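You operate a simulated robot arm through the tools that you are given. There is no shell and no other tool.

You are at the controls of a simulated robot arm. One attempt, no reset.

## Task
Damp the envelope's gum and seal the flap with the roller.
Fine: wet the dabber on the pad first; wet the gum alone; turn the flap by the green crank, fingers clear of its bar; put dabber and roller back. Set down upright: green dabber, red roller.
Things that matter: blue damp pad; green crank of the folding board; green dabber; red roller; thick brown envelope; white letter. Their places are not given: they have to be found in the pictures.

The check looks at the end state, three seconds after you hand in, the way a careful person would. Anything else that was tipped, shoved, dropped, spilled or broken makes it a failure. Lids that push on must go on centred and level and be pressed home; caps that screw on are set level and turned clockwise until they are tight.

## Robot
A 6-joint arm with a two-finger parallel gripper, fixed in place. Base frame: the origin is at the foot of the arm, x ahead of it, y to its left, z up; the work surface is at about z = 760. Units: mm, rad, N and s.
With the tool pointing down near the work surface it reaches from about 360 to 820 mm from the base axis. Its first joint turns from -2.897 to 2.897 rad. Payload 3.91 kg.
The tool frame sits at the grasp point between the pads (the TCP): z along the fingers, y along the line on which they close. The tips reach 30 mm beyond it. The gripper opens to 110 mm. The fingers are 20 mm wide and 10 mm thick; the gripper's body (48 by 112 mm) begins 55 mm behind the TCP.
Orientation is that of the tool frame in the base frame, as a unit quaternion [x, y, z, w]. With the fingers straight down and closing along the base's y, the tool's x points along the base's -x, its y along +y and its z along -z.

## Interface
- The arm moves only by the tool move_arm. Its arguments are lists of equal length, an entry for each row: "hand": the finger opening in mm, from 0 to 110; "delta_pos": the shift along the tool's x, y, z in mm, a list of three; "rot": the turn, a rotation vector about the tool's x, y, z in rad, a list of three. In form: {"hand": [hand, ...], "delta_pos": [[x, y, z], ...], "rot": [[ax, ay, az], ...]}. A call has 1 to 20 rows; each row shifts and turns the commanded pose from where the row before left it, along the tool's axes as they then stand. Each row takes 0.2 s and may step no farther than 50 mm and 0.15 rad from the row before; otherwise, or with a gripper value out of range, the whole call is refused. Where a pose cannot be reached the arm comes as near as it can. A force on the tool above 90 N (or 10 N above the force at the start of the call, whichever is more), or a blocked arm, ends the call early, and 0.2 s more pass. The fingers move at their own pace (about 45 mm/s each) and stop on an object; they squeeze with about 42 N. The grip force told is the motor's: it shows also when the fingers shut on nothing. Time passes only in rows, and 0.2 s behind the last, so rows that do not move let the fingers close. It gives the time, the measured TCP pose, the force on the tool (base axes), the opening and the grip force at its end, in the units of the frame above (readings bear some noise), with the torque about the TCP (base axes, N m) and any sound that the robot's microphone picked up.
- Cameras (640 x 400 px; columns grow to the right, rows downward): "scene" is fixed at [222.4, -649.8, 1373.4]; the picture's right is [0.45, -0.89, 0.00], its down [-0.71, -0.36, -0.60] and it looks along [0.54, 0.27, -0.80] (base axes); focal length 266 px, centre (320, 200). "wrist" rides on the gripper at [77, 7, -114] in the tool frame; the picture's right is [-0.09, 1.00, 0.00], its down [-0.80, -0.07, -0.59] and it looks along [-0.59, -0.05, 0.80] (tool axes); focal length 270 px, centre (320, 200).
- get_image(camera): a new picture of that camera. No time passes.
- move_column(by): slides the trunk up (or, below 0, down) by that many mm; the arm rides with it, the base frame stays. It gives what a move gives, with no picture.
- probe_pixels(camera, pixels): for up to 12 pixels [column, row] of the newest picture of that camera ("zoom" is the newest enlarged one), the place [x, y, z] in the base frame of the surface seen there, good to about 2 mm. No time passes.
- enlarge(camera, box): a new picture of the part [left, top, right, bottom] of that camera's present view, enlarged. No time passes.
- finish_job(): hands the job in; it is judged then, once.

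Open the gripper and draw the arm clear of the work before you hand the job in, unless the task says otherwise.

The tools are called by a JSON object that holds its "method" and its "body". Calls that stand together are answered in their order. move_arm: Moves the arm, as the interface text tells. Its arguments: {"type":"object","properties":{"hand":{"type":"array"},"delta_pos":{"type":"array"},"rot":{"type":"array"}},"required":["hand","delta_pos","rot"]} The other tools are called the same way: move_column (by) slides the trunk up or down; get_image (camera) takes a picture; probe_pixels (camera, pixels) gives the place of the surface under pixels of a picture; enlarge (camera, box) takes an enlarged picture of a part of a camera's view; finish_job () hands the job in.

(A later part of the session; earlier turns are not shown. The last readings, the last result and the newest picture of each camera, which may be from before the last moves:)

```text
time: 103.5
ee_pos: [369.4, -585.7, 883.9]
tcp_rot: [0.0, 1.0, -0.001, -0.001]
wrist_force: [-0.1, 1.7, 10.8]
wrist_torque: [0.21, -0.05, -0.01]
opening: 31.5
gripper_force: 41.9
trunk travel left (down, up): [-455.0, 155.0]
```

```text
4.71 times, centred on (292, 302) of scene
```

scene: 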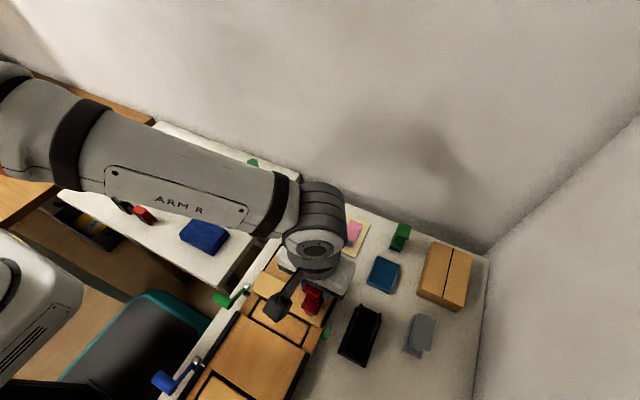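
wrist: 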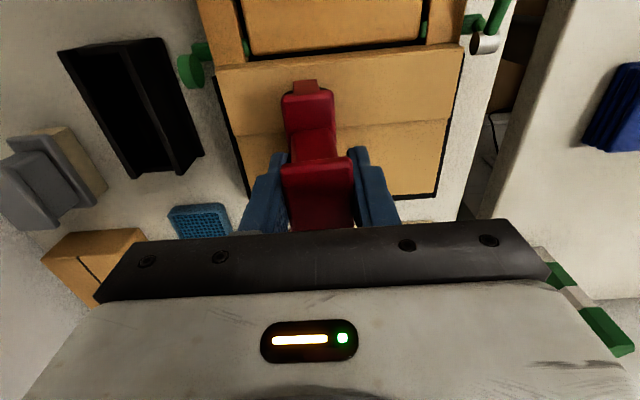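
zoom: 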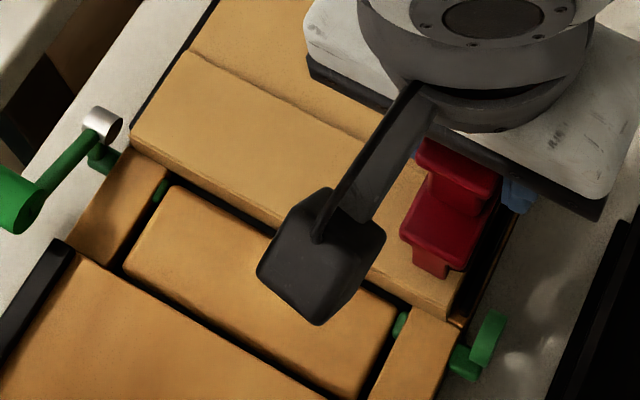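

The flap stays flat. I'll make one more firmer pass back to the left end to be sure of the seal.

{"method": "move_arm", "body": {"hand": [0, 0, 0, 0, 0, 0, 0, 0, 0, 0, 0, 0, 0, 0, 0, 0, 0], "delta_pos": [[0, -3, 1.2], [0, 9.5, 0], [0, 9.5, 0], [0, 9.5, 0], [0, 9.5, 0], [0, 9.5, 0], [0, 9.5, 0], [0, 9.5, 0], [0, 9.5, 0], [0, 9.5, 0], [0, 9.5, 0], [0, 9.5, 0], [0, 9.5, 0], [0, 9.5, 0], [0, 9.5, 0], [0, 9.5, 0], [0, 0, 0]], "rot": [[0, 0, 0], [0, 0, 0], [0, 0, 0], [0, 0, 0], [0, 0, 0], [0, 0, 0], [0, 0, 0], [0, 0, 0], [0, 0, 0], [0, 0, 0], [0, 0, 0], [0, 0, 0], [0, 0, 0], [0, 0, 0], [0, 0, 0], [0, 0, 0], [0, 0, 0]]}}

{"method": "enlarge", "body": {"camera": "scene", "box": [240, 260, 345, 345]}}

{"method": "probe_pixels", "body": {"camera": "zoom", "pixels": [[300, 160], [250, 130], [400, 190], [470, 200], [440, 260], [350, 210], [200, 170], [400, 130], [480, 215]]}}

```text
time: 107.2
ee_pos: [370.8, -446.2, 880.0]
tcp_rot: [-0.001, 1.0, 0.0, 0.0]
wrist_force: [0.1, -0.9, 11.2]
wrist_torque: [-0.19, -0.03, 0.01]
opening: 31.5
gripper_force: 41.8
trunk travel left (down, up): [-455.0, 155.0]
```

```text
4.71 times, centred on (292, 302) of scene
```

zoom: 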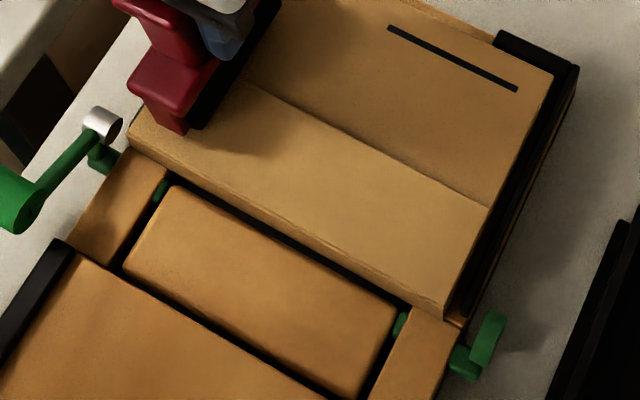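

```text
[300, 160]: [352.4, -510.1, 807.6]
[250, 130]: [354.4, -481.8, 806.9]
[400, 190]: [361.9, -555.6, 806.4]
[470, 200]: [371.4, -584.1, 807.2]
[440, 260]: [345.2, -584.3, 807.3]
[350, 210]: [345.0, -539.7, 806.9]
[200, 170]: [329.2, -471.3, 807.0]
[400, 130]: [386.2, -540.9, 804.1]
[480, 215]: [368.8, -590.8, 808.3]
```

The flap lies flat at z≈807 over its whole length, and sealed. I'll lift the roller and carry it over its cradle at z≈930.

{"method": "move_arm", "body": {"hand": [0, 0, 0, 0, 0, 0, 0, 0, 0], "delta_pos": [[0, 0, -15], [0, 0, -35], [3.5, -45.6, 0], [3.5, -45.6, 0], [3.5, -45.6, 0], [3.5, -45.6, 0], [3.5, -45.6, 0], [0, 0, 0], [0, 0, 0]], "rot": [[0, 0, 0], [0, 0, 0], [0, 0, 0], [0, 0, 0], [0, 0, 0], [0, 0, 0], [0, 0, 0], [0, 0, 0], [0, 0, 0]]}}

{"method": "get_image", "body": {"camera": "wrist"}}

{"method": "get_image", "body": {"camera": "scene"}}

{"method": "enlarge", "body": {"camera": "wrist", "box": [240, 30, 400, 240]}}

```text
time: 109.2
ee_pos: [352.7, -675.8, 929.7]
tcp_rot: [0.0, 1.0, 0.0, 0.0]
wrist_force: [-0.3, 0.0, -2.4]
wrist_torque: [0.01, 0.04, 0.04]
opening: 31.6
gripper_force: 41.8
trunk travel left (down, up): [-455.0, 155.0]
```

```text
taken
```

wrist: 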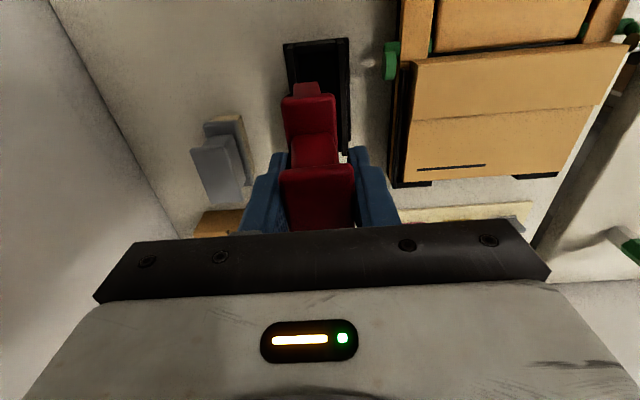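

```text
taken
```

scene: 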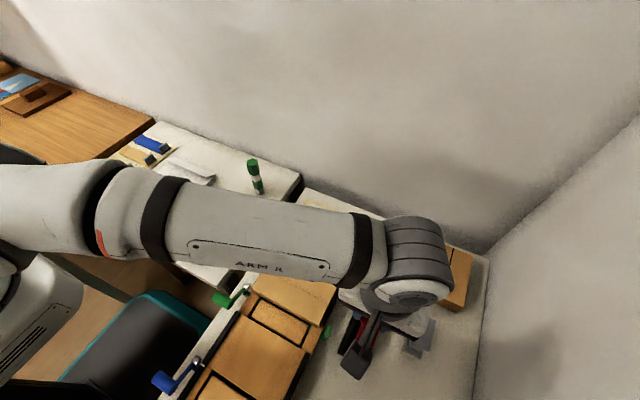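

```text
1.90 times, centred on (320, 135) of wrist
```

zoom: 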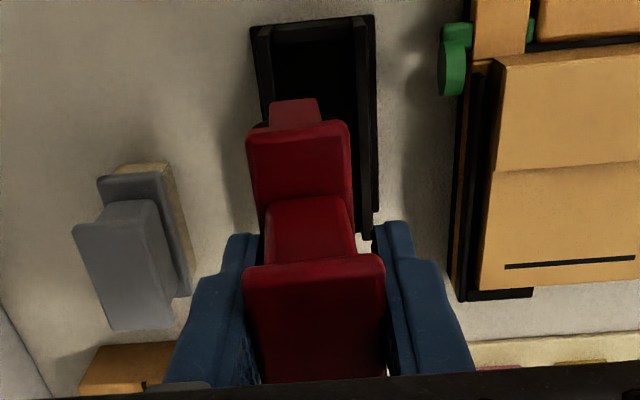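

The flap is shut flat. Comparing views, the roller slid up about 12 mm in the grip but isn't tilted, so it should seat at TCP z≈840. I'll take a few readings to average out the noise before lowering it.

{"method": "move_arm", "body": {"hand": [0], "delta_pos": [[0, 0, 0]], "rot": [[0, 0, 0]]}}

{"method": "move_arm", "body": {"hand": [0], "delta_pos": [[0, 0, 0]], "rot": [[0, 0, 0]]}}

{"method": "move_arm", "body": {"hand": [0], "delta_pos": [[0, 0, 0]], "rot": [[0, 0, 0]]}}

{"method": "probe_pixels", "body": {"camera": "zoom", "pixels": [[258, 60], [365, 60], [310, 20], [370, 150], [300, 150], [255, 150], [347, 150], [300, 112], [262, 180], [310, 235]]}}

```text
time: 109.5
ee_pos: [352.6, -675.7, 931.2]
tcp_rot: [0.0, 1.0, 0.0, 0.0]
wrist_force: [-0.2, 0.6, -1.8]
wrist_torque: [-0.04, -0.03, 0.0]
opening: 31.7
gripper_force: 42.3
trunk travel left (down, up): [-455.0, 155.0]
```

```text
time: 110.0
ee_pos: [353.5, -675.7, 930.9]
tcp_rot: [-0.001, 1.0, 0.0, -0.001]
wrist_force: [0.4, 0.5, -2.5]
wrist_torque: [-0.01, 0.0, -0.02]
opening: 31.3
gripper_force: 41.8
trunk travel left (down, up): [-455.0, 155.0]
```

```text
time: 110.3
ee_pos: [352.3, -675.4, 929.9]
tcp_rot: [0.001, 1.0, 0.0, 0.0]
wrist_force: [0.6, 0.3, -1.7]
wrist_torque: [-0.02, 0.03, 0.0]
opening: 31.4
gripper_force: 42.2
trunk travel left (down, up): [-455.0, 155.0]
```

```text
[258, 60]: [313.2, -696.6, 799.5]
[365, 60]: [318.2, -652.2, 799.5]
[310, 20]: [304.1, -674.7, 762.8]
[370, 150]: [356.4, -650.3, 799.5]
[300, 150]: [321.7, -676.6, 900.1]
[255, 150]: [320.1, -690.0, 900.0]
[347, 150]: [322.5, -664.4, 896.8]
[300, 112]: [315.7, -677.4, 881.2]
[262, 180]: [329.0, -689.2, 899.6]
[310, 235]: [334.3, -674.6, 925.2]
```

The average TCP is (352.8,-675.6,930), and the cradle rails are at y -696.6 and -651.8 (centre -674.2). I'll shift +1.3 mm in y and lower to z≈852.

{"method": "move_arm", "body": {"hand": [0, 0, 0, 0, 0], "delta_pos": [[0.4, 1.3, 20], [0, 0, 25], [0, 0, 20], [0, 0, 13], [0, 0, 0]], "rot": [[0, 0, 0], [0, 0, 0], [0, 0, 0], [0, 0, 0], [0, 0, 0]]}}

{"method": "get_image", "body": {"camera": "wrist"}}

```text
time: 111.5
ee_pos: [353.6, -672.8, 852.0]
tcp_rot: [0.0, 1.0, 0.001, 0.0]
wrist_force: [0.4, -0.1, -0.8]
wrist_torque: [0.01, 0.01, -0.01]
opening: 31.2
gripper_force: 41.8
trunk travel left (down, up): [-455.0, 155.0]
```

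```text
taken
```

wrist: 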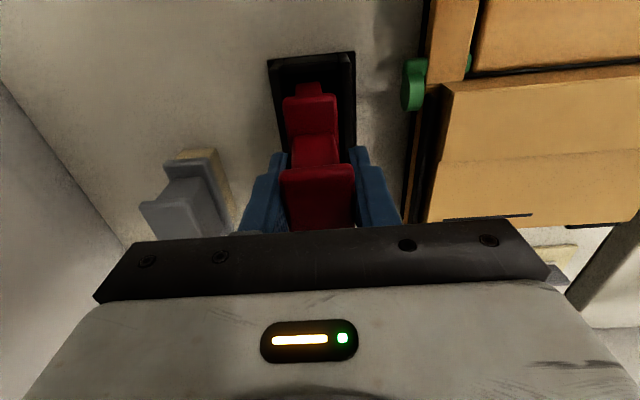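

The roller is entering the cradle cleanly between the rails. I'll continue down in small steps until it seats.

{"method": "move_arm", "body": {"hand": [0, 0, 0, 0], "delta_pos": [[0, 0, 2.5], [0, 0, 2.5], [0, 0, 2], [0, 0, 0]], "rot": [[0, 0, 0], [0, 0, 0], [0, 0, 0], [0, 0, 0]]}}

{"method": "move_arm", "body": {"hand": [0, 0, 0], "delta_pos": [[0, 0, 1], [0, 0, 1], [0, 0, 0]], "rot": [[0, 0, 0], [0, 0, 0], [0, 0, 0]]}}

{"method": "move_arm", "body": {"hand": [0, 0], "delta_pos": [[0, 0, 1], [0, 0, 0]], "rot": [[0, 0, 0], [0, 0, 0]]}}

```text
time: 112.5
ee_pos: [352.4, -674.2, 845.3]
tcp_rot: [0.0, 1.0, 0.0, 0.0]
wrist_force: [0.3, -0.2, -0.3]
wrist_torque: [0.02, 0.04, 0.02]
opening: 31.5
gripper_force: 41.7
trunk travel left (down, up): [-455.0, 155.0]
```

```text
time: 113.3
ee_pos: [351.8, -673.1, 842.6]
tcp_rot: [0.001, 1.0, 0.0, 0.0]
wrist_force: [-0.7, 0.7, -1.1]
wrist_torque: [-0.05, 0.01, 0.02]
opening: 31.6
gripper_force: 42.0
trunk travel left (down, up): [-455.0, 155.0]
```

```text
time: 114.0
ee_pos: [352.3, -673.0, 843.2]
tcp_rot: [0.001, 1.0, -0.001, 0.0]
wrist_force: [0.1, -0.4, -1.0]
wrist_torque: [-0.01, -0.01, -0.02]
opening: 31.4
gripper_force: 42.6
trunk travel left (down, up): [-455.0, 155.0]
```

No seating force yet at z≈842.5, so I'll take further 1 mm steps.

{"method": "move_arm", "body": {"hand": [0, 0], "delta_pos": [[0, 0, 1], [0, 0, 0]], "rot": [[0, 0, 0], [0, 0, 0]]}}

{"method": "move_arm", "body": {"hand": [0, 0], "delta_pos": [[0, 0, 1], [0, 0, 0]], "rot": [[0, 0, 0], [0, 0, 0]]}}

{"method": "move_arm", "body": {"hand": [0, 0], "delta_pos": [[0, 0, 0.7], [0, 0, 0]], "rot": [[0, 0, 0], [0, 0, 0]]}}

```text
time: 114.5
ee_pos: [352.7, -674.3, 842.4]
tcp_rot: [0.001, 1.0, 0.0, 0.0]
wrist_force: [0.3, 0.3, 0.7]
wrist_torque: [-0.03, -0.13, 0.01]
opening: 31.3
gripper_force: 42.0
trunk travel left (down, up): [-455.0, 155.0]
```

```text
time: 115.2
ee_pos: [352.8, -673.4, 841.7]
tcp_rot: [0.001, 1.0, -0.001, 0.001]
wrist_force: [-0.3, -3.0, 6.5]
wrist_torque: [-0.25, -0.34, -0.07]
opening: 31.6
gripper_force: 42.1
trunk travel left (down, up): [-455.0, 155.0]
```

```text
time: 115.8
ee_pos: [353.1, -673.9, 842.1]
tcp_rot: [0.001, 1.0, -0.001, 0.001]
wrist_force: [0.0, -4.3, 13.4]
wrist_torque: [-0.32, -0.51, -0.11]
opening: 31.7
gripper_force: 41.7
trunk travel left (down, up): [-455.0, 155.0]
```

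It seated around z 841.5 with some torque, so the contact may be at the +x end. I'll check heights by probing the cap (861.5 originally) and plate (810 originally).

{"method": "enlarge", "body": {"camera": "wrist", "box": [255, 40, 375, 240]}}

{"method": "probe_pixels", "body": {"camera": "zoom", "pixels": [[300, 290], [350, 290], [300, 370], [350, 370], [300, 190], [340, 190], [310, 150], [280, 60], [360, 130], [270, 150]]}}

{"method": "enlarge", "body": {"camera": "scene", "box": [320, 290, 410, 375]}}

```text
2.00 times, centred on (315, 140) of wrist
```

zoom: 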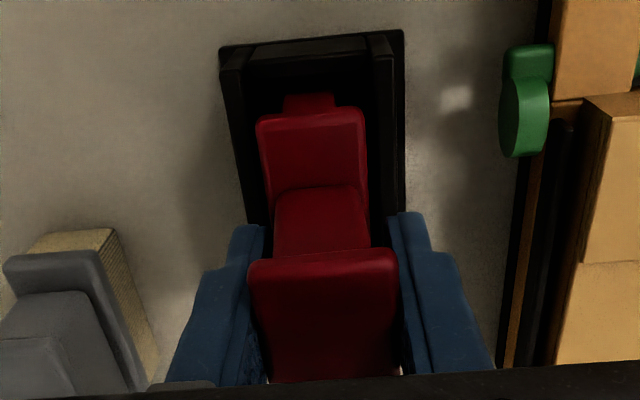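

```text
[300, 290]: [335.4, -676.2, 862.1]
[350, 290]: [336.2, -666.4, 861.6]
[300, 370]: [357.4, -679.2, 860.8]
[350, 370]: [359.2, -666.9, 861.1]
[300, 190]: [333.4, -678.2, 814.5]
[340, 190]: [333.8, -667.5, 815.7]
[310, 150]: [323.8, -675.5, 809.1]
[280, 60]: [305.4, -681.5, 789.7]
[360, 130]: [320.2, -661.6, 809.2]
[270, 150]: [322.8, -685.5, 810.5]
```

```text
4.71 times, centred on (365, 332) of scene
```

zoom: 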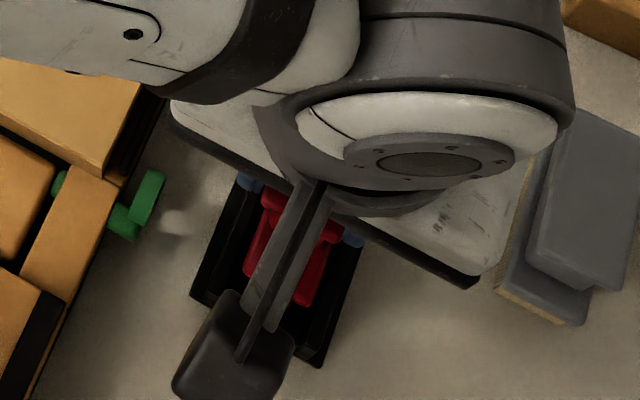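

The cap at 861–862 and plate at 809–810 match the original, so the roller is seated and level. I'll open the fingers and rise straight up.

{"method": "move_arm", "body": {"hand": [36, 45, 60, 60, 60, 60, 60, 60, 60], "delta_pos": [[0, 0, 0], [0, 0, 0], [0, 0, 0], [0, 0, 0], [0, 0, -10], [0, 0, -25], [0, 0, -30], [0, 0, -20], [0, 0, 0]], "rot": [[0, 0, 0], [0, 0, 0], [0, 0, 0], [0, 0, 0], [0, 0, 0], [0, 0, 0], [0, 0, 0], [0, 0, 0], [0, 0, 0]]}}

{"method": "get_image", "body": {"camera": "wrist"}}

{"method": "enlarge", "body": {"camera": "wrist", "box": [240, 20, 400, 200]}}

{"method": "probe_pixels", "body": {"camera": "zoom", "pixels": [[300, 200], [340, 290], [300, 130], [310, 150], [280, 290], [340, 200]]}}

```text
time: 117.8
ee_pos: [352.7, -674.5, 923.6]
tcp_rot: [0.0, 1.0, 0.0, 0.0]
wrist_force: [-0.4, 0.4, -0.1]
wrist_torque: [-0.03, 0.01, -0.03]
opening: 60.0
gripper_force: 0.1
trunk travel left (down, up): [-455.0, 155.0]
```

```text
taken
```

wrist: 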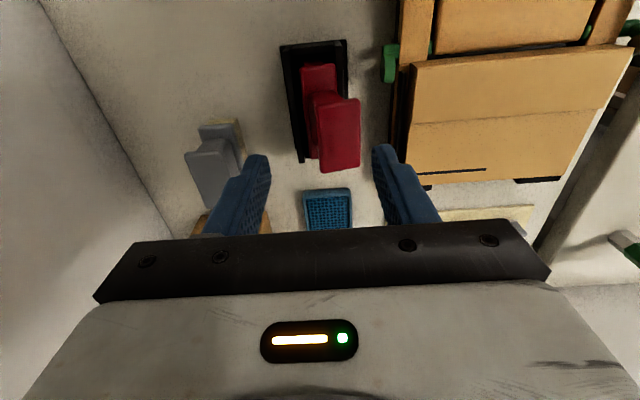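

```text
2.22 times, centred on (320, 110) of wrist
```

zoom: 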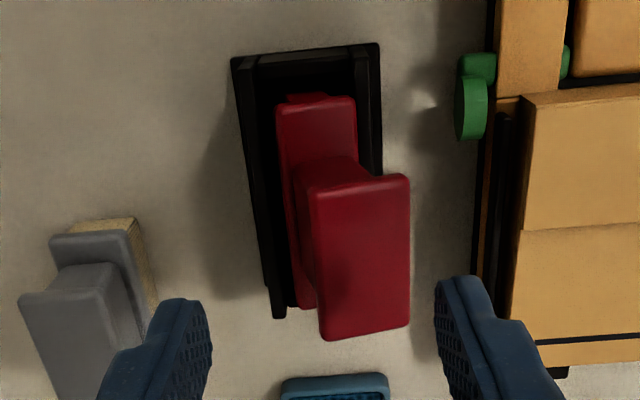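

```text
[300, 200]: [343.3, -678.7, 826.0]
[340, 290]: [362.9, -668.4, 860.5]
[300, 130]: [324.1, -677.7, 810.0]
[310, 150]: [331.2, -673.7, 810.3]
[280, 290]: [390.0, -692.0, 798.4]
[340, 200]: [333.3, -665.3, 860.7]
```

After release, the roller's cap appears shifted to the right of its plate, so it may be leaning. I'll probe both sides of the cap and plate to measure the tilt.

{"method": "probe_pixels", "body": {"camera": "zoom", "pixels": [[322, 250], [360, 250], [402, 250], [330, 325], [402, 315], [320, 200], [400, 190], [284, 120], [350, 120], [286, 250], [295, 285], [310, 240]]}}

{"method": "enlarge", "body": {"camera": "scene", "box": [320, 280, 410, 375]}}

```text
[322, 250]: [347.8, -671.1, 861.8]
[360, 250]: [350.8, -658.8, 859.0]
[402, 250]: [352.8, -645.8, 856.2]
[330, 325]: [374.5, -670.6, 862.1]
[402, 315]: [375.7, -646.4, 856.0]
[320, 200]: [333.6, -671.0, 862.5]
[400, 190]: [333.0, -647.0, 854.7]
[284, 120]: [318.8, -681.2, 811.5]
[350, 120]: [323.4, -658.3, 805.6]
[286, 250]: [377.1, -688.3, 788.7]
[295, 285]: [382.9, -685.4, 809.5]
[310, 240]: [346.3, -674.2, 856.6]
```

```text
4.21 times, centred on (365, 328) of scene
```

zoom: 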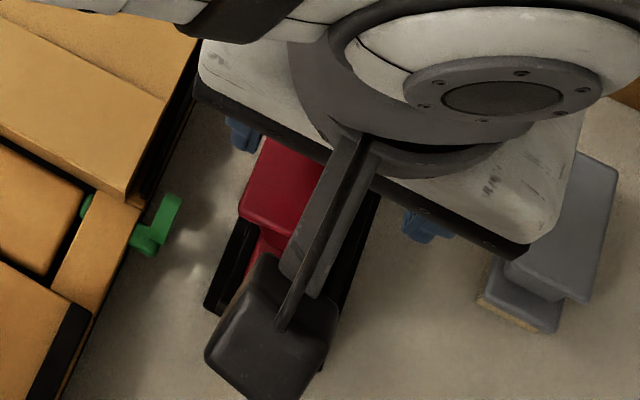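

The roller leans about 14° toward +y (cap z 862 on one side, 855 on the other), so it must be righted. I'll regrip the cap with a wide opening centred at y≈-673, so that closing stands it up, and then inspect the cradle.

{"method": "move_arm", "body": {"hand": [74, 74, 74, 74, 74, 0, 0, 0, 0, 0], "delta_pos": [[0, 0, 0], [0, 1, 20], [0, 0, 25], [0, 0, 27], [0, 0, 0], [0, 0, 0], [0, 0, 0], [0, 0, 0], [0, 0, 0], [0, 0, 0]], "rot": [[0, 0, 0], [0, 0, 0], [0, 0, 0], [0, 0, 0], [0, 0, 0], [0, 0, 0], [0, 0, 0], [0, 0, 0], [0, 0, 0], [0, 0, 0]]}}

{"method": "enlarge", "body": {"camera": "wrist", "box": [255, 40, 375, 240]}}

{"method": "probe_pixels", "body": {"camera": "zoom", "pixels": [[280, 300], [360, 300], [280, 350], [360, 350], [280, 150], [350, 150], [290, 190], [345, 190]]}}

```text
time: 120.0
ee_pos: [350.0, -672.5, 852.5]
tcp_rot: [0.0, 1.0, 0.0, 0.0]
wrist_force: [0.6, 0.1, -0.3]
wrist_torque: [-0.04, -0.05, -0.03]
opening: 31.3
gripper_force: 42.3
trunk travel left (down, up): [-455.0, 155.0]
```

```text
2.00 times, centred on (315, 140) of wrist
```

zoom: 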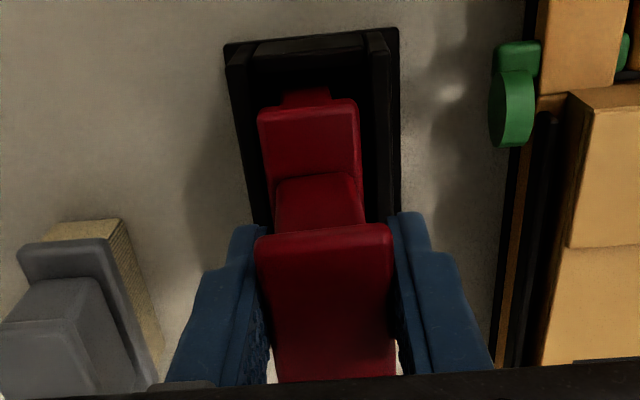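

```text
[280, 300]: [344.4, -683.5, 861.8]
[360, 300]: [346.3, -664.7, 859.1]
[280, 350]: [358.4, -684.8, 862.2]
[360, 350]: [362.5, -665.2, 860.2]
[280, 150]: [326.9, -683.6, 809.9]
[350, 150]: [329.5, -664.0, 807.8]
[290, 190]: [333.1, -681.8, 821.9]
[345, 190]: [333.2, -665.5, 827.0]
```

The roller is gripped, nearly upright. I'll lift it 80 mm and move toward +y to see the empty cradle.

{"method": "move_arm", "body": {"hand": [0, 0, 0, 0, 0, 0, 0], "delta_pos": [[0, 0, -10], [0, 0, -25], [0, 0, -25], [0, 0, -20], [0, 45, 0], [0, 45, 0], [0, 0, 0]], "rot": [[0, 0, 0], [0, 0, 0], [0, 0, 0], [0, 0, 0], [0, 0, 0], [0, 0, 0], [0, 0, 0]]}}

{"method": "get_image", "body": {"camera": "wrist"}}

{"method": "enlarge", "body": {"camera": "wrist", "box": [130, 20, 290, 200]}}

{"method": "enlarge", "body": {"camera": "wrist", "box": [255, 60, 375, 240]}}

```text
time: 121.5
ee_pos: [353.3, -583.1, 932.4]
tcp_rot: [0.001, 1.0, 0.0, 0.0]
wrist_force: [-0.1, 0.0, -0.7]
wrist_torque: [-0.02, 0.01, 0.01]
opening: 31.3
gripper_force: 41.6
trunk travel left (down, up): [-455.0, 155.0]
```

```text
taken
```

wrist: 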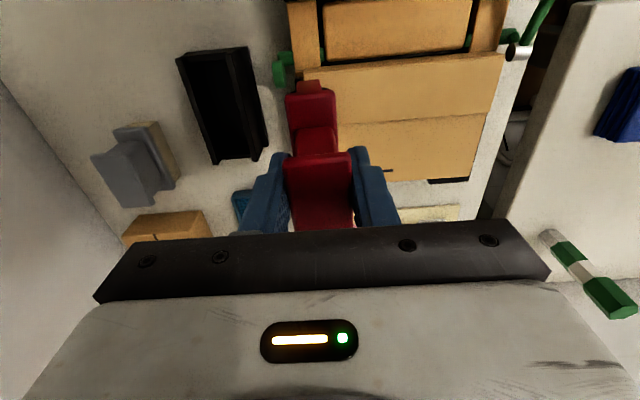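

```text
2.22 times, centred on (210, 110) of wrist
```

zoom: 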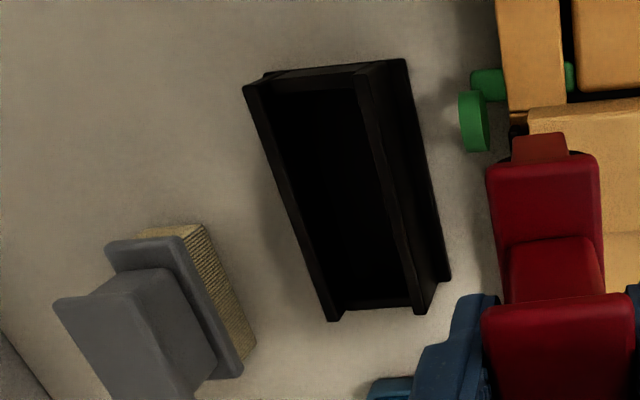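

```text
2.22 times, centred on (315, 150) of wrist
```

zoom: 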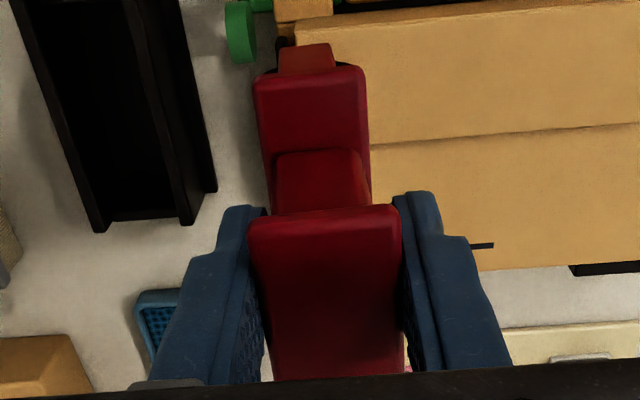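

The cradle is empty now, with two long rails and low end walls. I'll zoom tightly and probe its floor, rails and end walls.

{"method": "enlarge", "body": {"camera": "wrist", "box": [170, 35, 280, 170]}}

{"method": "probe_pixels", "body": {"camera": "zoom", "pixels": [[180, 60], [250, 55], [320, 45], [200, 120], [260, 120], [300, 120], [345, 120], [320, 200], [260, 200], [300, 250], [340, 300], [300, 345]]}}

{"method": "probe_pixels", "body": {"camera": "zoom", "pixels": [[130, 80], [160, 170], [200, 280], [230, 340], [270, 360], [320, 355], [370, 340], [395, 300], [360, 200], [335, 100], [390, 200], [220, 200]]}}

```text
2.96 times, centred on (225, 102) of wrist
```

zoom: 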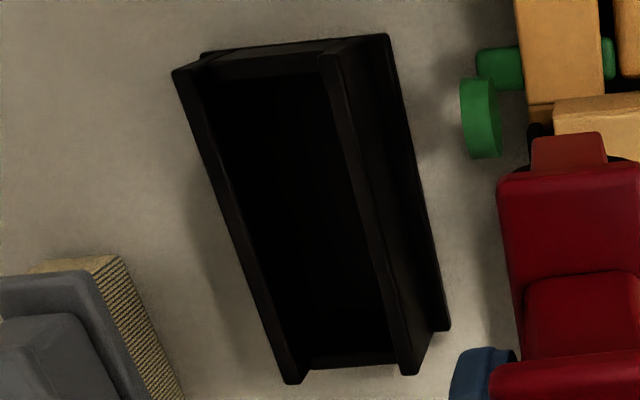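

```text
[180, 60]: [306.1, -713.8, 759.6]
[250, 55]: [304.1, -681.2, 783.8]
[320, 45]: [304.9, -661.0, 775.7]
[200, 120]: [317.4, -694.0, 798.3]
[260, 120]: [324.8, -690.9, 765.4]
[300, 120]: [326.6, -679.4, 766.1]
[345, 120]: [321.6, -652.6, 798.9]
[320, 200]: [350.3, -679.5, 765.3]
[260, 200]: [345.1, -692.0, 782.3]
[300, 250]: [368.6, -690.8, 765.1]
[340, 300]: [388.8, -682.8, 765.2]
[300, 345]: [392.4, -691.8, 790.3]
```

```text
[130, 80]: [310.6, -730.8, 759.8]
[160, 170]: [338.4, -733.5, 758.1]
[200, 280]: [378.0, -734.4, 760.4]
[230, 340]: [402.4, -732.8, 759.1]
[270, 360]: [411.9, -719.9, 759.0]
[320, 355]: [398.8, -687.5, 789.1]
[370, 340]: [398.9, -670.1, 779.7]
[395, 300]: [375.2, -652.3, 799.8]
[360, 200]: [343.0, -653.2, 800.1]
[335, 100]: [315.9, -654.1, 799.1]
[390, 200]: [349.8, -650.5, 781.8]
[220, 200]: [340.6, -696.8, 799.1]
```

The cradle floor is z 765, rail inner faces are y -692 and -656 (centre -674), and the end walls are at x≈305 and 398. The earlier release carried 13 N and a sideways load, which likely pushed it over. I'll check that the roller is square in the grip now.

{"method": "enlarge", "body": {"camera": "wrist", "box": [265, 70, 375, 240]}}

{"method": "probe_pixels", "body": {"camera": "zoom", "pixels": [[250, 300], [320, 300], [380, 300], [250, 350], [320, 350], [380, 350], [245, 100], [350, 100], [300, 140], [270, 65], [340, 65], [300, 52]]}}

{"method": "get_image", "body": {"camera": "scene"}}

{"method": "enlarge", "body": {"camera": "scene", "box": [270, 260, 350, 330]}}

```text
2.35 times, centred on (320, 155) of wrist
```

zoom: 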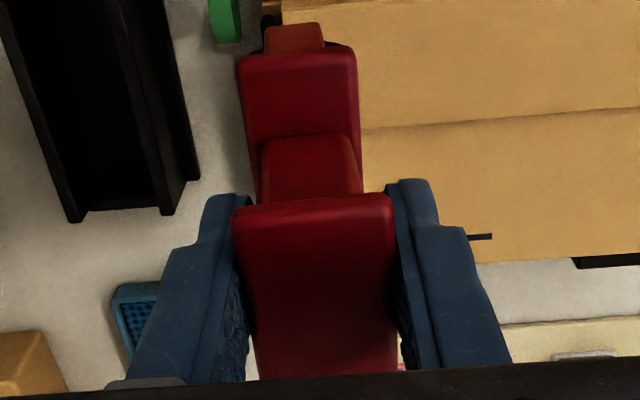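

```text
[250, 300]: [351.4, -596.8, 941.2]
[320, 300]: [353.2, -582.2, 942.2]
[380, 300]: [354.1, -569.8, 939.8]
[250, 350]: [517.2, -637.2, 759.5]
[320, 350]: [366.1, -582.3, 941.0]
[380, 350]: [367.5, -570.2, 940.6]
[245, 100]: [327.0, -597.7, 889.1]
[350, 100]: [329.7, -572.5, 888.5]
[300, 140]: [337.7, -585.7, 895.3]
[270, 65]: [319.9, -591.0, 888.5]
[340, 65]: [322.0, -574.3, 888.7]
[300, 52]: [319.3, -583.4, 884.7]
```

```text
taken
```

scene: 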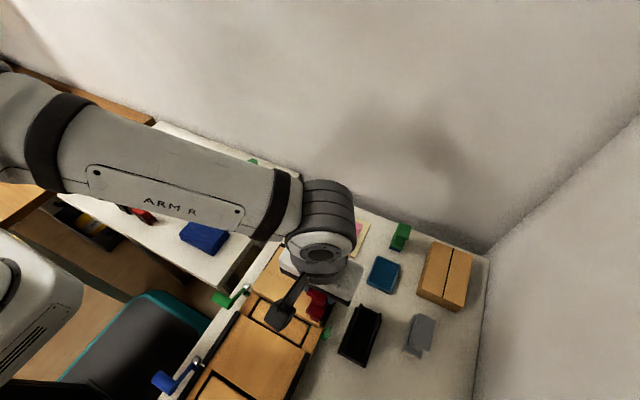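

```text
5.71 times, centred on (310, 295) of scene
```

zoom: 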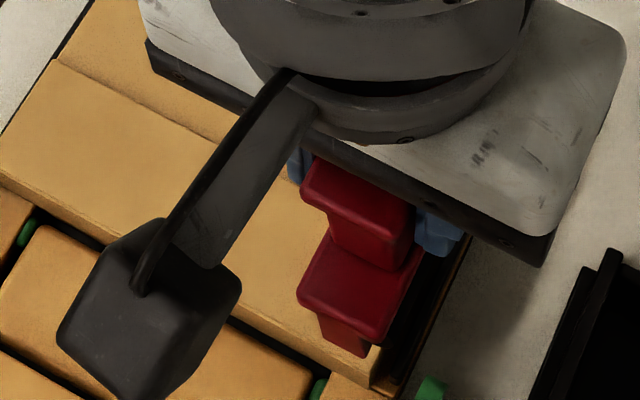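

The roller is square in the grip (plate 889.1/888.5 both sides), with the cap 9 mm above the TCP as originally, so it should seat at z≈852. I'll go back over the cradle centre at (352.3,-674.2) and lower to z≈862.

{"method": "move_arm", "body": {"hand": [0, 0, 0, 0, 0, 0, 0], "delta_pos": [[0.7, -45.5, 0], [0, -45.5, 0], [0, 0, 25], [0, 0, 25], [0, 0, 20], [0, 0, 0], [0, 0, 0]], "rot": [[0, 0, 0], [0, 0, 0], [0, 0, 0], [0, 0, 0], [0, 0, 0], [0, 0, 0], [0, 0, 0]]}}

{"method": "move_arm", "body": {"hand": [0], "delta_pos": [[0, 0, 0]], "rot": [[0, 0, 0]]}}

{"method": "move_arm", "body": {"hand": [0], "delta_pos": [[0, 0, 0]], "rot": [[0, 0, 0]]}}

{"method": "enlarge", "body": {"camera": "wrist", "box": [265, 40, 365, 180]}}

{"method": "probe_pixels", "body": {"camera": "zoom", "pixels": [[260, 100], [390, 100], [250, 190], [400, 190], [320, 60], [320, 130], [285, 160], [365, 160], [325, 200], [320, 105], [290, 200], [365, 200]]}}

```text
time: 123.2
ee_pos: [351.2, -672.7, 865.9]
tcp_rot: [0.001, 1.0, -0.002, 0.001]
wrist_force: [-6.3, -4.1, 24.5]
wrist_torque: [-0.26, -0.74, -0.17]
opening: 31.2
gripper_force: 42.0
trunk travel left (down, up): [-455.0, 155.0]
```

```text
time: 123.5
ee_pos: [351.7, -673.0, 864.4]
tcp_rot: [0.001, 1.0, -0.001, 0.001]
wrist_force: [-7.9, -3.5, 24.8]
wrist_torque: [-0.23, -0.63, -0.17]
opening: 31.5
gripper_force: 42.1
trunk travel left (down, up): [-455.0, 155.0]
```

```text
time: 124.0
ee_pos: [352.3, -671.5, 864.5]
tcp_rot: [0.001, 1.0, -0.001, 0.001]
wrist_force: [-9.6, -4.4, 25.4]
wrist_torque: [-0.27, -0.66, -0.16]
opening: 31.4
gripper_force: 41.9
trunk travel left (down, up): [-455.0, 155.0]
```

```text
2.86 times, centred on (315, 110) of wrist
```

zoom: 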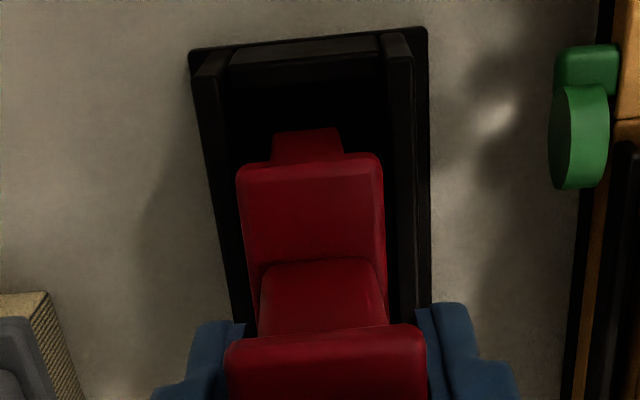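

```text
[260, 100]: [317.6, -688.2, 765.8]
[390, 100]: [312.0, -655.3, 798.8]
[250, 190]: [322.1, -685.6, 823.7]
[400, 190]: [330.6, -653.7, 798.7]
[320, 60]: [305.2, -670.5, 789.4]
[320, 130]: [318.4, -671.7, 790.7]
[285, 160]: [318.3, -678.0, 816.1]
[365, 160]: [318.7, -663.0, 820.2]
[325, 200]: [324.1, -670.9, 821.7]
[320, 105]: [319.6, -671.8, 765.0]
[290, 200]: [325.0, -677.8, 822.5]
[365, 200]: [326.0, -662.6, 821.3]
```

It touched early at z 864.5 with 25 N: the roller's +x fork sits on the +x end wall, because the roller is about 4 mm too far in +x (fork face at x≈318.4 versus 314.3 originally). I'll lift 18 mm, shift 4.5 mm in -x and look again.

{"method": "move_arm", "body": {"hand": [0, 0, 0, 0], "delta_pos": [[0, 0, -10], [0, 0, -10], [4.5, -0.8, 0], [0, 0, 0]], "rot": [[0, 0, 0], [0, 0, 0], [0, 0, 0], [0, 0, 0]]}}

{"method": "enlarge", "body": {"camera": "wrist", "box": [265, 40, 365, 180]}}

{"method": "probe_pixels", "body": {"camera": "zoom", "pixels": [[300, 135], [300, 145], [320, 140], [300, 155], [300, 170], [260, 200], [370, 200], [310, 60], [215, 120], [400, 120], [240, 350], [420, 350]]}}

```text
time: 125.0
ee_pos: [346.9, -674.1, 881.2]
tcp_rot: [0.001, 1.0, 0.001, 0.001]
wrist_force: [-0.5, -0.8, -1.4]
wrist_torque: [0.02, 0.03, -0.01]
opening: 31.4
gripper_force: 42.0
trunk travel left (down, up): [-455.0, 155.0]
```

```text
2.86 times, centred on (315, 110) of wrist
```

zoom: 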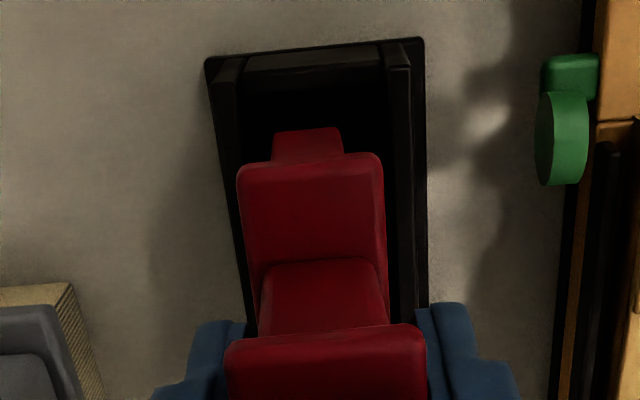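

```text
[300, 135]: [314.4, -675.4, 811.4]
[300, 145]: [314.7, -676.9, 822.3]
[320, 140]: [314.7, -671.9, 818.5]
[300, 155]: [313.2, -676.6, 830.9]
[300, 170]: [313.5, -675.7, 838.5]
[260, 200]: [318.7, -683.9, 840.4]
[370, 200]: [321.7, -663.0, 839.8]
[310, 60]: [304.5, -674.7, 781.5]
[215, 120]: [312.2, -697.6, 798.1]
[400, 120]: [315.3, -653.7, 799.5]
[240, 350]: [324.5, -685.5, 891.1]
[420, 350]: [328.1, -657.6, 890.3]
```

The fork face is now at x≈314.5, matching the original. I'll lower again in stages, checking the force.

{"method": "move_arm", "body": {"hand": [0, 0, 0], "delta_pos": [[0, 0, 8], [0, 0, 8], [0, 0, 0]], "rot": [[0, 0, 0], [0, 0, 0], [0, 0, 0]]}}

{"method": "move_arm", "body": {"hand": [0, 0, 0], "delta_pos": [[0, 0, 3], [0, 0, 3], [0, 0, 0]], "rot": [[0, 0, 0], [0, 0, 0], [0, 0, 0]]}}

{"method": "move_arm", "body": {"hand": [0, 0], "delta_pos": [[0, 0, 3], [0, 0, 0]], "rot": [[0, 0, 0], [0, 0, 0]]}}

```text
time: 125.8
ee_pos: [347.7, -674.3, 866.8]
tcp_rot: [0.0, 1.0, 0.0, 0.0]
wrist_force: [-0.9, -0.6, -1.3]
wrist_torque: [0.01, 0.0, 0.01]
opening: 31.3
gripper_force: 42.0
trunk travel left (down, up): [-455.0, 155.0]
```

```text
time: 126.5
ee_pos: [347.4, -674.0, 860.5]
tcp_rot: [0.0, 1.0, 0.0, 0.0]
wrist_force: [0.2, 0.2, -0.8]
wrist_torque: [0.02, 0.02, 0.01]
opening: 31.4
gripper_force: 42.1
trunk travel left (down, up): [-455.0, 155.0]
```

```text
time: 127.2
ee_pos: [347.2, -674.5, 857.3]
tcp_rot: [0.0, 1.0, 0.001, 0.0]
wrist_force: [-0.1, -0.9, -0.8]
wrist_torque: [0.04, 0.01, -0.04]
opening: 31.4
gripper_force: 42.6
trunk travel left (down, up): [-455.0, 155.0]
```

The roller is free of the end wall at z 857. I'll continue in 1 mm steps to first contact near 852.

{"method": "move_arm", "body": {"hand": [0, 0, 0], "delta_pos": [[0, 0, 1.5], [0, 0, 1.5], [0, 0, 0]], "rot": [[0, 0, 0], [0, 0, 0], [0, 0, 0]]}}

{"method": "move_arm", "body": {"hand": [0, 0], "delta_pos": [[0, 0, 1], [0, 0, 0]], "rot": [[0, 0, 0], [0, 0, 0]]}}

{"method": "move_arm", "body": {"hand": [0, 0], "delta_pos": [[0, 0, 0.7], [0, 0, 0]], "rot": [[0, 0, 0], [0, 0, 0]]}}

```text
time: 128.0
ee_pos: [347.4, -673.7, 853.7]
tcp_rot: [0.0, 1.0, 0.0, 0.0]
wrist_force: [-0.7, -0.1, -1.4]
wrist_torque: [0.05, 0.02, -0.01]
opening: 31.3
gripper_force: 41.5
trunk travel left (down, up): [-455.0, 155.0]
```

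```text
time: 128.6
ee_pos: [347.9, -673.8, 853.6]
tcp_rot: [0.0, 1.0, -0.001, 0.0]
wrist_force: [0.2, -0.2, -0.2]
wrist_torque: [0.02, 0.01, -0.01]
opening: 31.2
gripper_force: 42.1
trunk travel left (down, up): [-455.0, 155.0]
```

```text
time: 129.2
ee_pos: [347.5, -672.2, 852.5]
tcp_rot: [0.0, 1.0, 0.0, 0.0]
wrist_force: [0.9, 0.5, -0.8]
wrist_torque: [0.03, 0.01, 0.0]
opening: 31.1
gripper_force: 41.6
trunk travel left (down, up): [-455.0, 155.0]
```

{"method": "move_arm", "body": {"hand": [0, 0], "delta_pos": [[0, 0, 0.6], [0, 0, 0]], "rot": [[0, 0, 0], [0, 0, 0]]}}

{"method": "move_arm", "body": {"hand": [0, 0], "delta_pos": [[0, 0, 0.6], [0, 0, 0]], "rot": [[0, 0, 0], [0, 0, 0]]}}

```text
time: 129.8
ee_pos: [346.0, -672.9, 852.5]
tcp_rot: [0.0, 1.0, 0.0, 0.0]
wrist_force: [-0.2, 0.2, -1.3]
wrist_torque: [0.0, 0.01, 0.0]
opening: 31.0
gripper_force: 41.3
trunk travel left (down, up): [-455.0, 155.0]
```

```text
time: 130.3
ee_pos: [348.0, -674.5, 851.7]
tcp_rot: [0.0, 1.0, 0.0, -0.001]
wrist_force: [-0.5, 0.1, -1.5]
wrist_torque: [0.01, 0.01, 0.03]
opening: 31.2
gripper_force: 41.8
trunk travel left (down, up): [-455.0, 155.0]
```

No contact yet at z≈851.7 (commanded about 851). I'll keep going in 0.6 mm steps.

{"method": "move_arm", "body": {"hand": [0, 0], "delta_pos": [[0, 0, 0.6], [0, 0, 0]], "rot": [[0, 0, 0], [0, 0, 0]]}}

{"method": "move_arm", "body": {"hand": [0, 0], "delta_pos": [[0, 0, 0.6], [0, 0, 0]], "rot": [[0, 0, 0], [0, 0, 0]]}}

{"method": "move_arm", "body": {"hand": [0, 0], "delta_pos": [[0, 0, 0.6], [0, 0, 0]], "rot": [[0, 0, 0], [0, 0, 0]]}}

{"method": "enlarge", "body": {"camera": "wrist", "box": [265, 40, 365, 240]}}

{"method": "probe_pixels", "body": {"camera": "zoom", "pixels": [[280, 300], [350, 300], [280, 360], [350, 360], [290, 150], [340, 150], [270, 120], [350, 120]]}}

```text
time: 130.9
ee_pos: [347.9, -674.4, 851.4]
tcp_rot: [0.001, 1.0, -0.001, 0.0]
wrist_force: [0.7, -0.2, -1.4]
wrist_torque: [-0.03, 0.01, -0.01]
opening: 31.5
gripper_force: 41.9
trunk travel left (down, up): [-455.0, 155.0]
```

```text
time: 131.6
ee_pos: [347.8, -674.1, 850.4]
tcp_rot: [0.0, 1.0, 0.0, 0.0]
wrist_force: [0.2, -0.2, 0.2]
wrist_torque: [-0.01, 0.04, 0.01]
opening: 31.7
gripper_force: 41.9
trunk travel left (down, up): [-455.0, 155.0]
```

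```text
time: 132.2
ee_pos: [347.5, -674.2, 851.1]
tcp_rot: [0.0, 1.0, 0.0, 0.0]
wrist_force: [0.7, 0.9, 5.1]
wrist_torque: [-0.02, 0.09, -0.01]
opening: 31.3
gripper_force: 42.1
trunk travel left (down, up): [-455.0, 155.0]
```

```text
2.00 times, centred on (315, 140) of wrist
```

zoom: 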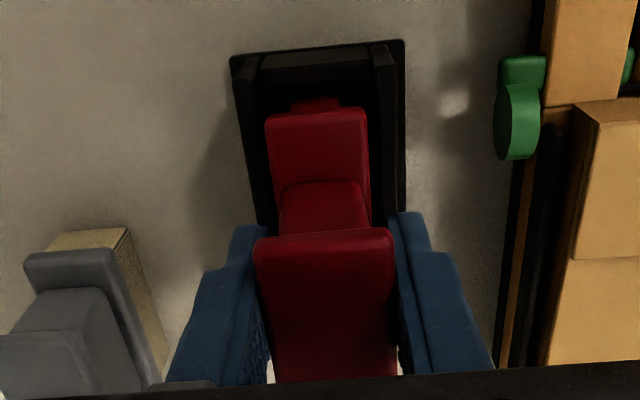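

```text
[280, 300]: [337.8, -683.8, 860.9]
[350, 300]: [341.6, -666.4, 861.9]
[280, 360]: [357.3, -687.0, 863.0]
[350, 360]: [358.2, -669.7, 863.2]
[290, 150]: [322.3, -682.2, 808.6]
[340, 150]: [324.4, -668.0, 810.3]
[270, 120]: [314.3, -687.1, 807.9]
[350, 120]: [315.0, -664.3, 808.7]
```

A clean, central contact at 5 N with almost no torque, and the cap level at about 862. I'll ease up 0.4 mm and open the fingers slowly and symmetrically.

{"method": "move_arm", "body": {"hand": [0, 0, 31, 32, 32.5, 33, 34, 35, 36, 38, 41, 45], "delta_pos": [[0, 0, -0.4], [0, 0, 0], [0, 0, 0], [0, 0, 0], [0, 0, 0], [0, 0, 0], [0, 0, 0], [0, 0, 0], [0, 0, 0], [0, 0, 0], [0, 0, 0], [0, 0, 0]], "rot": [[0, 0, 0], [0, 0, 0], [0, 0, 0], [0, 0, 0], [0, 0, 0], [0, 0, 0], [0, 0, 0], [0, 0, 0], [0, 0, 0], [0, 0, 0], [0, 0, 0], [0, 0, 0]]}}

{"method": "enlarge", "body": {"camera": "wrist", "box": [265, 40, 365, 240]}}

{"method": "probe_pixels", "body": {"camera": "zoom", "pixels": [[280, 300], [350, 300], [280, 360], [350, 360], [290, 150], [340, 150], [270, 120], [350, 120]]}}

```text
time: 134.8
ee_pos: [347.6, -674.5, 850.6]
tcp_rot: [0.0, 1.0, 0.0, 0.0]
wrist_force: [0.4, 0.1, -0.5]
wrist_torque: [-0.04, 0.02, 0.01]
opening: 44.8
gripper_force: 0.0
trunk travel left (down, up): [-455.0, 155.0]
```

```text
2.00 times, centred on (315, 140) of wrist
```

zoom: 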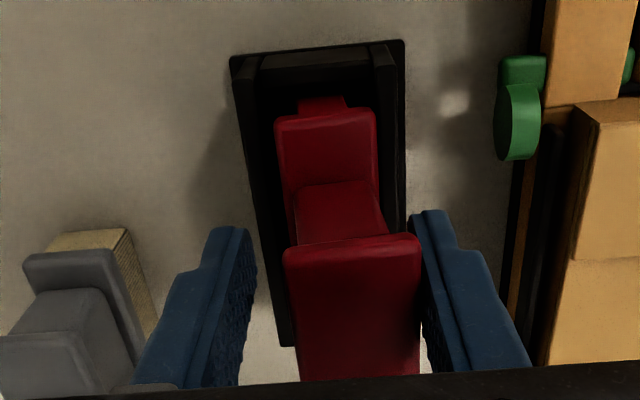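

```text
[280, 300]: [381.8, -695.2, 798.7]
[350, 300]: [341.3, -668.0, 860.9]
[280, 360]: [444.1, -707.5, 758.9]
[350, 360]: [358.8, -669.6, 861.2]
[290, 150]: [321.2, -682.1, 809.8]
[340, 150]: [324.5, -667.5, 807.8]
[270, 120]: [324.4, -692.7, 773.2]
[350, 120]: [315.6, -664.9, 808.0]
```

The roller leaned onto the +y finger as the fingers opened, so it seems to balance only in a narrow range. I'll close slowly to about 33 mm to bring it upright between the pads and let it settle, and then probe how it sits.

{"method": "move_arm", "body": {"hand": [42, 40, 38, 36, 35, 34, 33, 33, 33, 33], "delta_pos": [[0, 0, 0], [0, 0, 0], [0, 0, 0], [0, 0, 0], [0, 0, 0], [0, 0, 0], [0, 0, 0], [0, 0, 0], [0, 0, 0], [0, 0, 0]], "rot": [[0, 0, 0], [0, 0, 0], [0, 0, 0], [0, 0, 0], [0, 0, 0], [0, 0, 0], [0, 0, 0], [0, 0, 0], [0, 0, 0], [0, 0, 0]]}}

{"method": "enlarge", "body": {"camera": "wrist", "box": [265, 40, 365, 240]}}

{"method": "probe_pixels", "body": {"camera": "zoom", "pixels": [[265, 300], [325, 300], [380, 300], [275, 360], [330, 360], [385, 360], [280, 150], [360, 150], [280, 120], [355, 120]]}}

```text
time: 136.9
ee_pos: [346.7, -674.4, 850.7]
tcp_rot: [0.0, 1.0, 0.0, 0.0]
wrist_force: [-0.3, -0.5, 0.0]
wrist_torque: [0.01, 0.02, -0.01]
opening: 33.0
gripper_force: 0.1
trunk travel left (down, up): [-455.0, 155.0]
```

```text
2.00 times, centred on (315, 140) of wrist
```

zoom: 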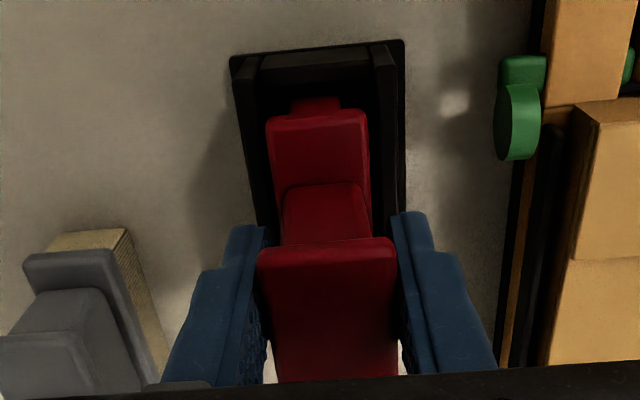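

```text
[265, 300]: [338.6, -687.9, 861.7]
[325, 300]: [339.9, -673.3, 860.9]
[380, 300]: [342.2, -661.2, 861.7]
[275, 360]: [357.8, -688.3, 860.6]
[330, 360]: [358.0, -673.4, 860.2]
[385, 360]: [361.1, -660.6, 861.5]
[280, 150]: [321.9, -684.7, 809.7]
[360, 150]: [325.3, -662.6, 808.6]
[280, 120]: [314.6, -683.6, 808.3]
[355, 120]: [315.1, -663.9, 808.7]
```

It's upright and free between the pads. I'll open in tiny steps to 37 mm with pauses and see whether it stays or drifts.

{"method": "move_arm", "body": {"hand": [33.5, 33.5, 34, 34, 34.5, 34.5, 35, 35, 36, 36, 37, 37, 37, 37, 37], "delta_pos": [[0, 0, 0], [0, 0, 0], [0, 0, 0], [0, 0, 0], [0, 0, 0], [0, 0, 0], [0, 0, 0], [0, 0, 0], [0, 0, 0], [0, 0, 0], [0, 0, 0], [0, 0, 0], [0, 0, 0], [0, 0, 0], [0, 0, 0]], "rot": [[0, 0, 0], [0, 0, 0], [0, 0, 0], [0, 0, 0], [0, 0, 0], [0, 0, 0], [0, 0, 0], [0, 0, 0], [0, 0, 0], [0, 0, 0], [0, 0, 0], [0, 0, 0], [0, 0, 0], [0, 0, 0], [0, 0, 0]]}}

{"method": "enlarge", "body": {"camera": "wrist", "box": [265, 40, 365, 240]}}

```text
time: 140.2
ee_pos: [347.3, -674.5, 849.7]
tcp_rot: [0.0, 1.0, 0.0, 0.0]
wrist_force: [-0.2, 0.8, -0.5]
wrist_torque: [0.0, 0.0, 0.01]
opening: 37.1
gripper_force: 0.0
trunk travel left (down, up): [-455.0, 155.0]
```

```text
2.00 times, centred on (315, 140) of wrist
```

zoom: 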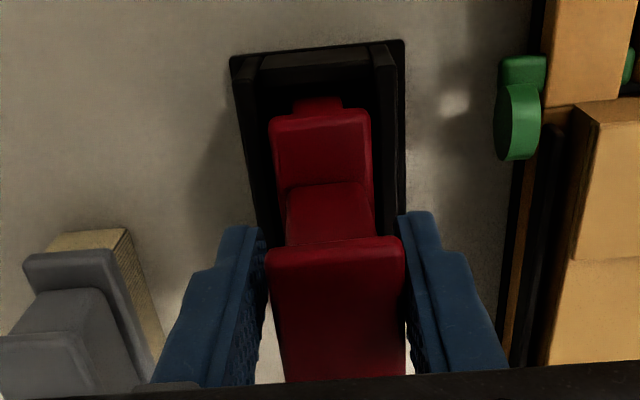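

It follows the +y finger. I'll move the hand 4 mm toward -y, which makes the roller lean slightly the other way, and see which finger it rests on.

{"method": "move_arm", "body": {"hand": [37, 37, 37, 37, 37, 37, 37, 37], "delta_pos": [[0, -1, 0], [0, -1, 0], [0, -1, 0], [0, -1, 0], [0, 0, 0], [0, 0, 0], [0, 0, 0], [0, 0, 0]], "rot": [[0, 0, 0], [0, 0, 0], [0, 0, 0], [0, 0, 0], [0, 0, 0], [0, 0, 0], [0, 0, 0], [0, 0, 0]]}}

{"method": "enlarge", "body": {"camera": "wrist", "box": [265, 40, 365, 240]}}

{"method": "probe_pixels", "body": {"camera": "zoom", "pixels": [[275, 300], [330, 300], [385, 300], [285, 360], [340, 360], [395, 360], [285, 150], [362, 150]]}}

```text
time: 141.9
ee_pos: [348.8, -678.5, 850.2]
tcp_rot: [0.0, 1.0, 0.0, 0.0]
wrist_force: [0.0, -0.8, 0.7]
wrist_torque: [0.0, 0.03, -0.03]
opening: 37.1
gripper_force: 0.1
trunk travel left (down, up): [-455.0, 155.0]
```

```text
2.00 times, centred on (315, 140) of wrist
```

zoom: 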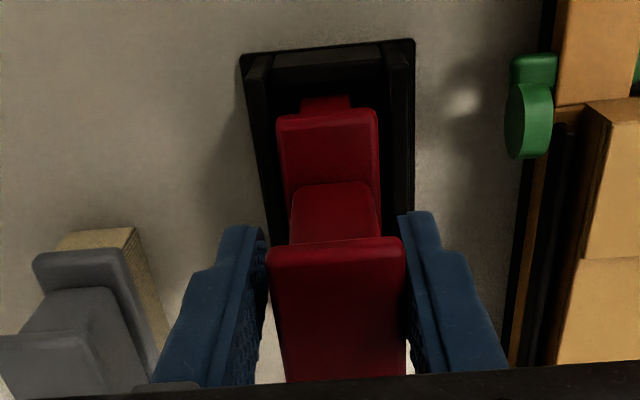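

```text
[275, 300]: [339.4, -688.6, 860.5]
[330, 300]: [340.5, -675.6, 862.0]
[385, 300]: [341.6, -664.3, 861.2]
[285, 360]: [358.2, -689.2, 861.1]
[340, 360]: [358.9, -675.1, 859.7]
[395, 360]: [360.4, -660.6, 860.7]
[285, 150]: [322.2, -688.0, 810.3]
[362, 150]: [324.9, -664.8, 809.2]
```

The cap centre is now at about y -675, upright. I'll move the hand 2 mm back toward +y and see whether the roller stays put or follows.

{"method": "move_arm", "body": {"hand": [37, 37, 37, 37, 37, 37, 37], "delta_pos": [[0, 0.7, 0], [0, 0.7, 0], [0, 0.7, 0], [0, 0, 0], [0, 0, 0], [0, 0, 0], [0, 0, 0]], "rot": [[0, 0, 0], [0, 0, 0], [0, 0, 0], [0, 0, 0], [0, 0, 0], [0, 0, 0], [0, 0, 0]]}}

{"method": "enlarge", "body": {"camera": "wrist", "box": [265, 40, 365, 240]}}

```text
time: 143.6
ee_pos: [346.7, -676.1, 849.3]
tcp_rot: [0.001, 1.0, -0.001, 0.0]
wrist_force: [1.3, 0.0, 0.4]
wrist_torque: [0.01, -0.02, -0.03]
opening: 37.2
gripper_force: 0.0
trunk travel left (down, up): [-455.0, 155.0]
```

```text
2.00 times, centred on (315, 140) of wrist
```

zoom: 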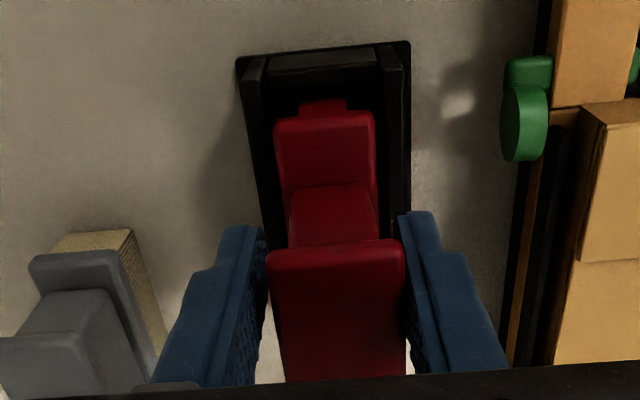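

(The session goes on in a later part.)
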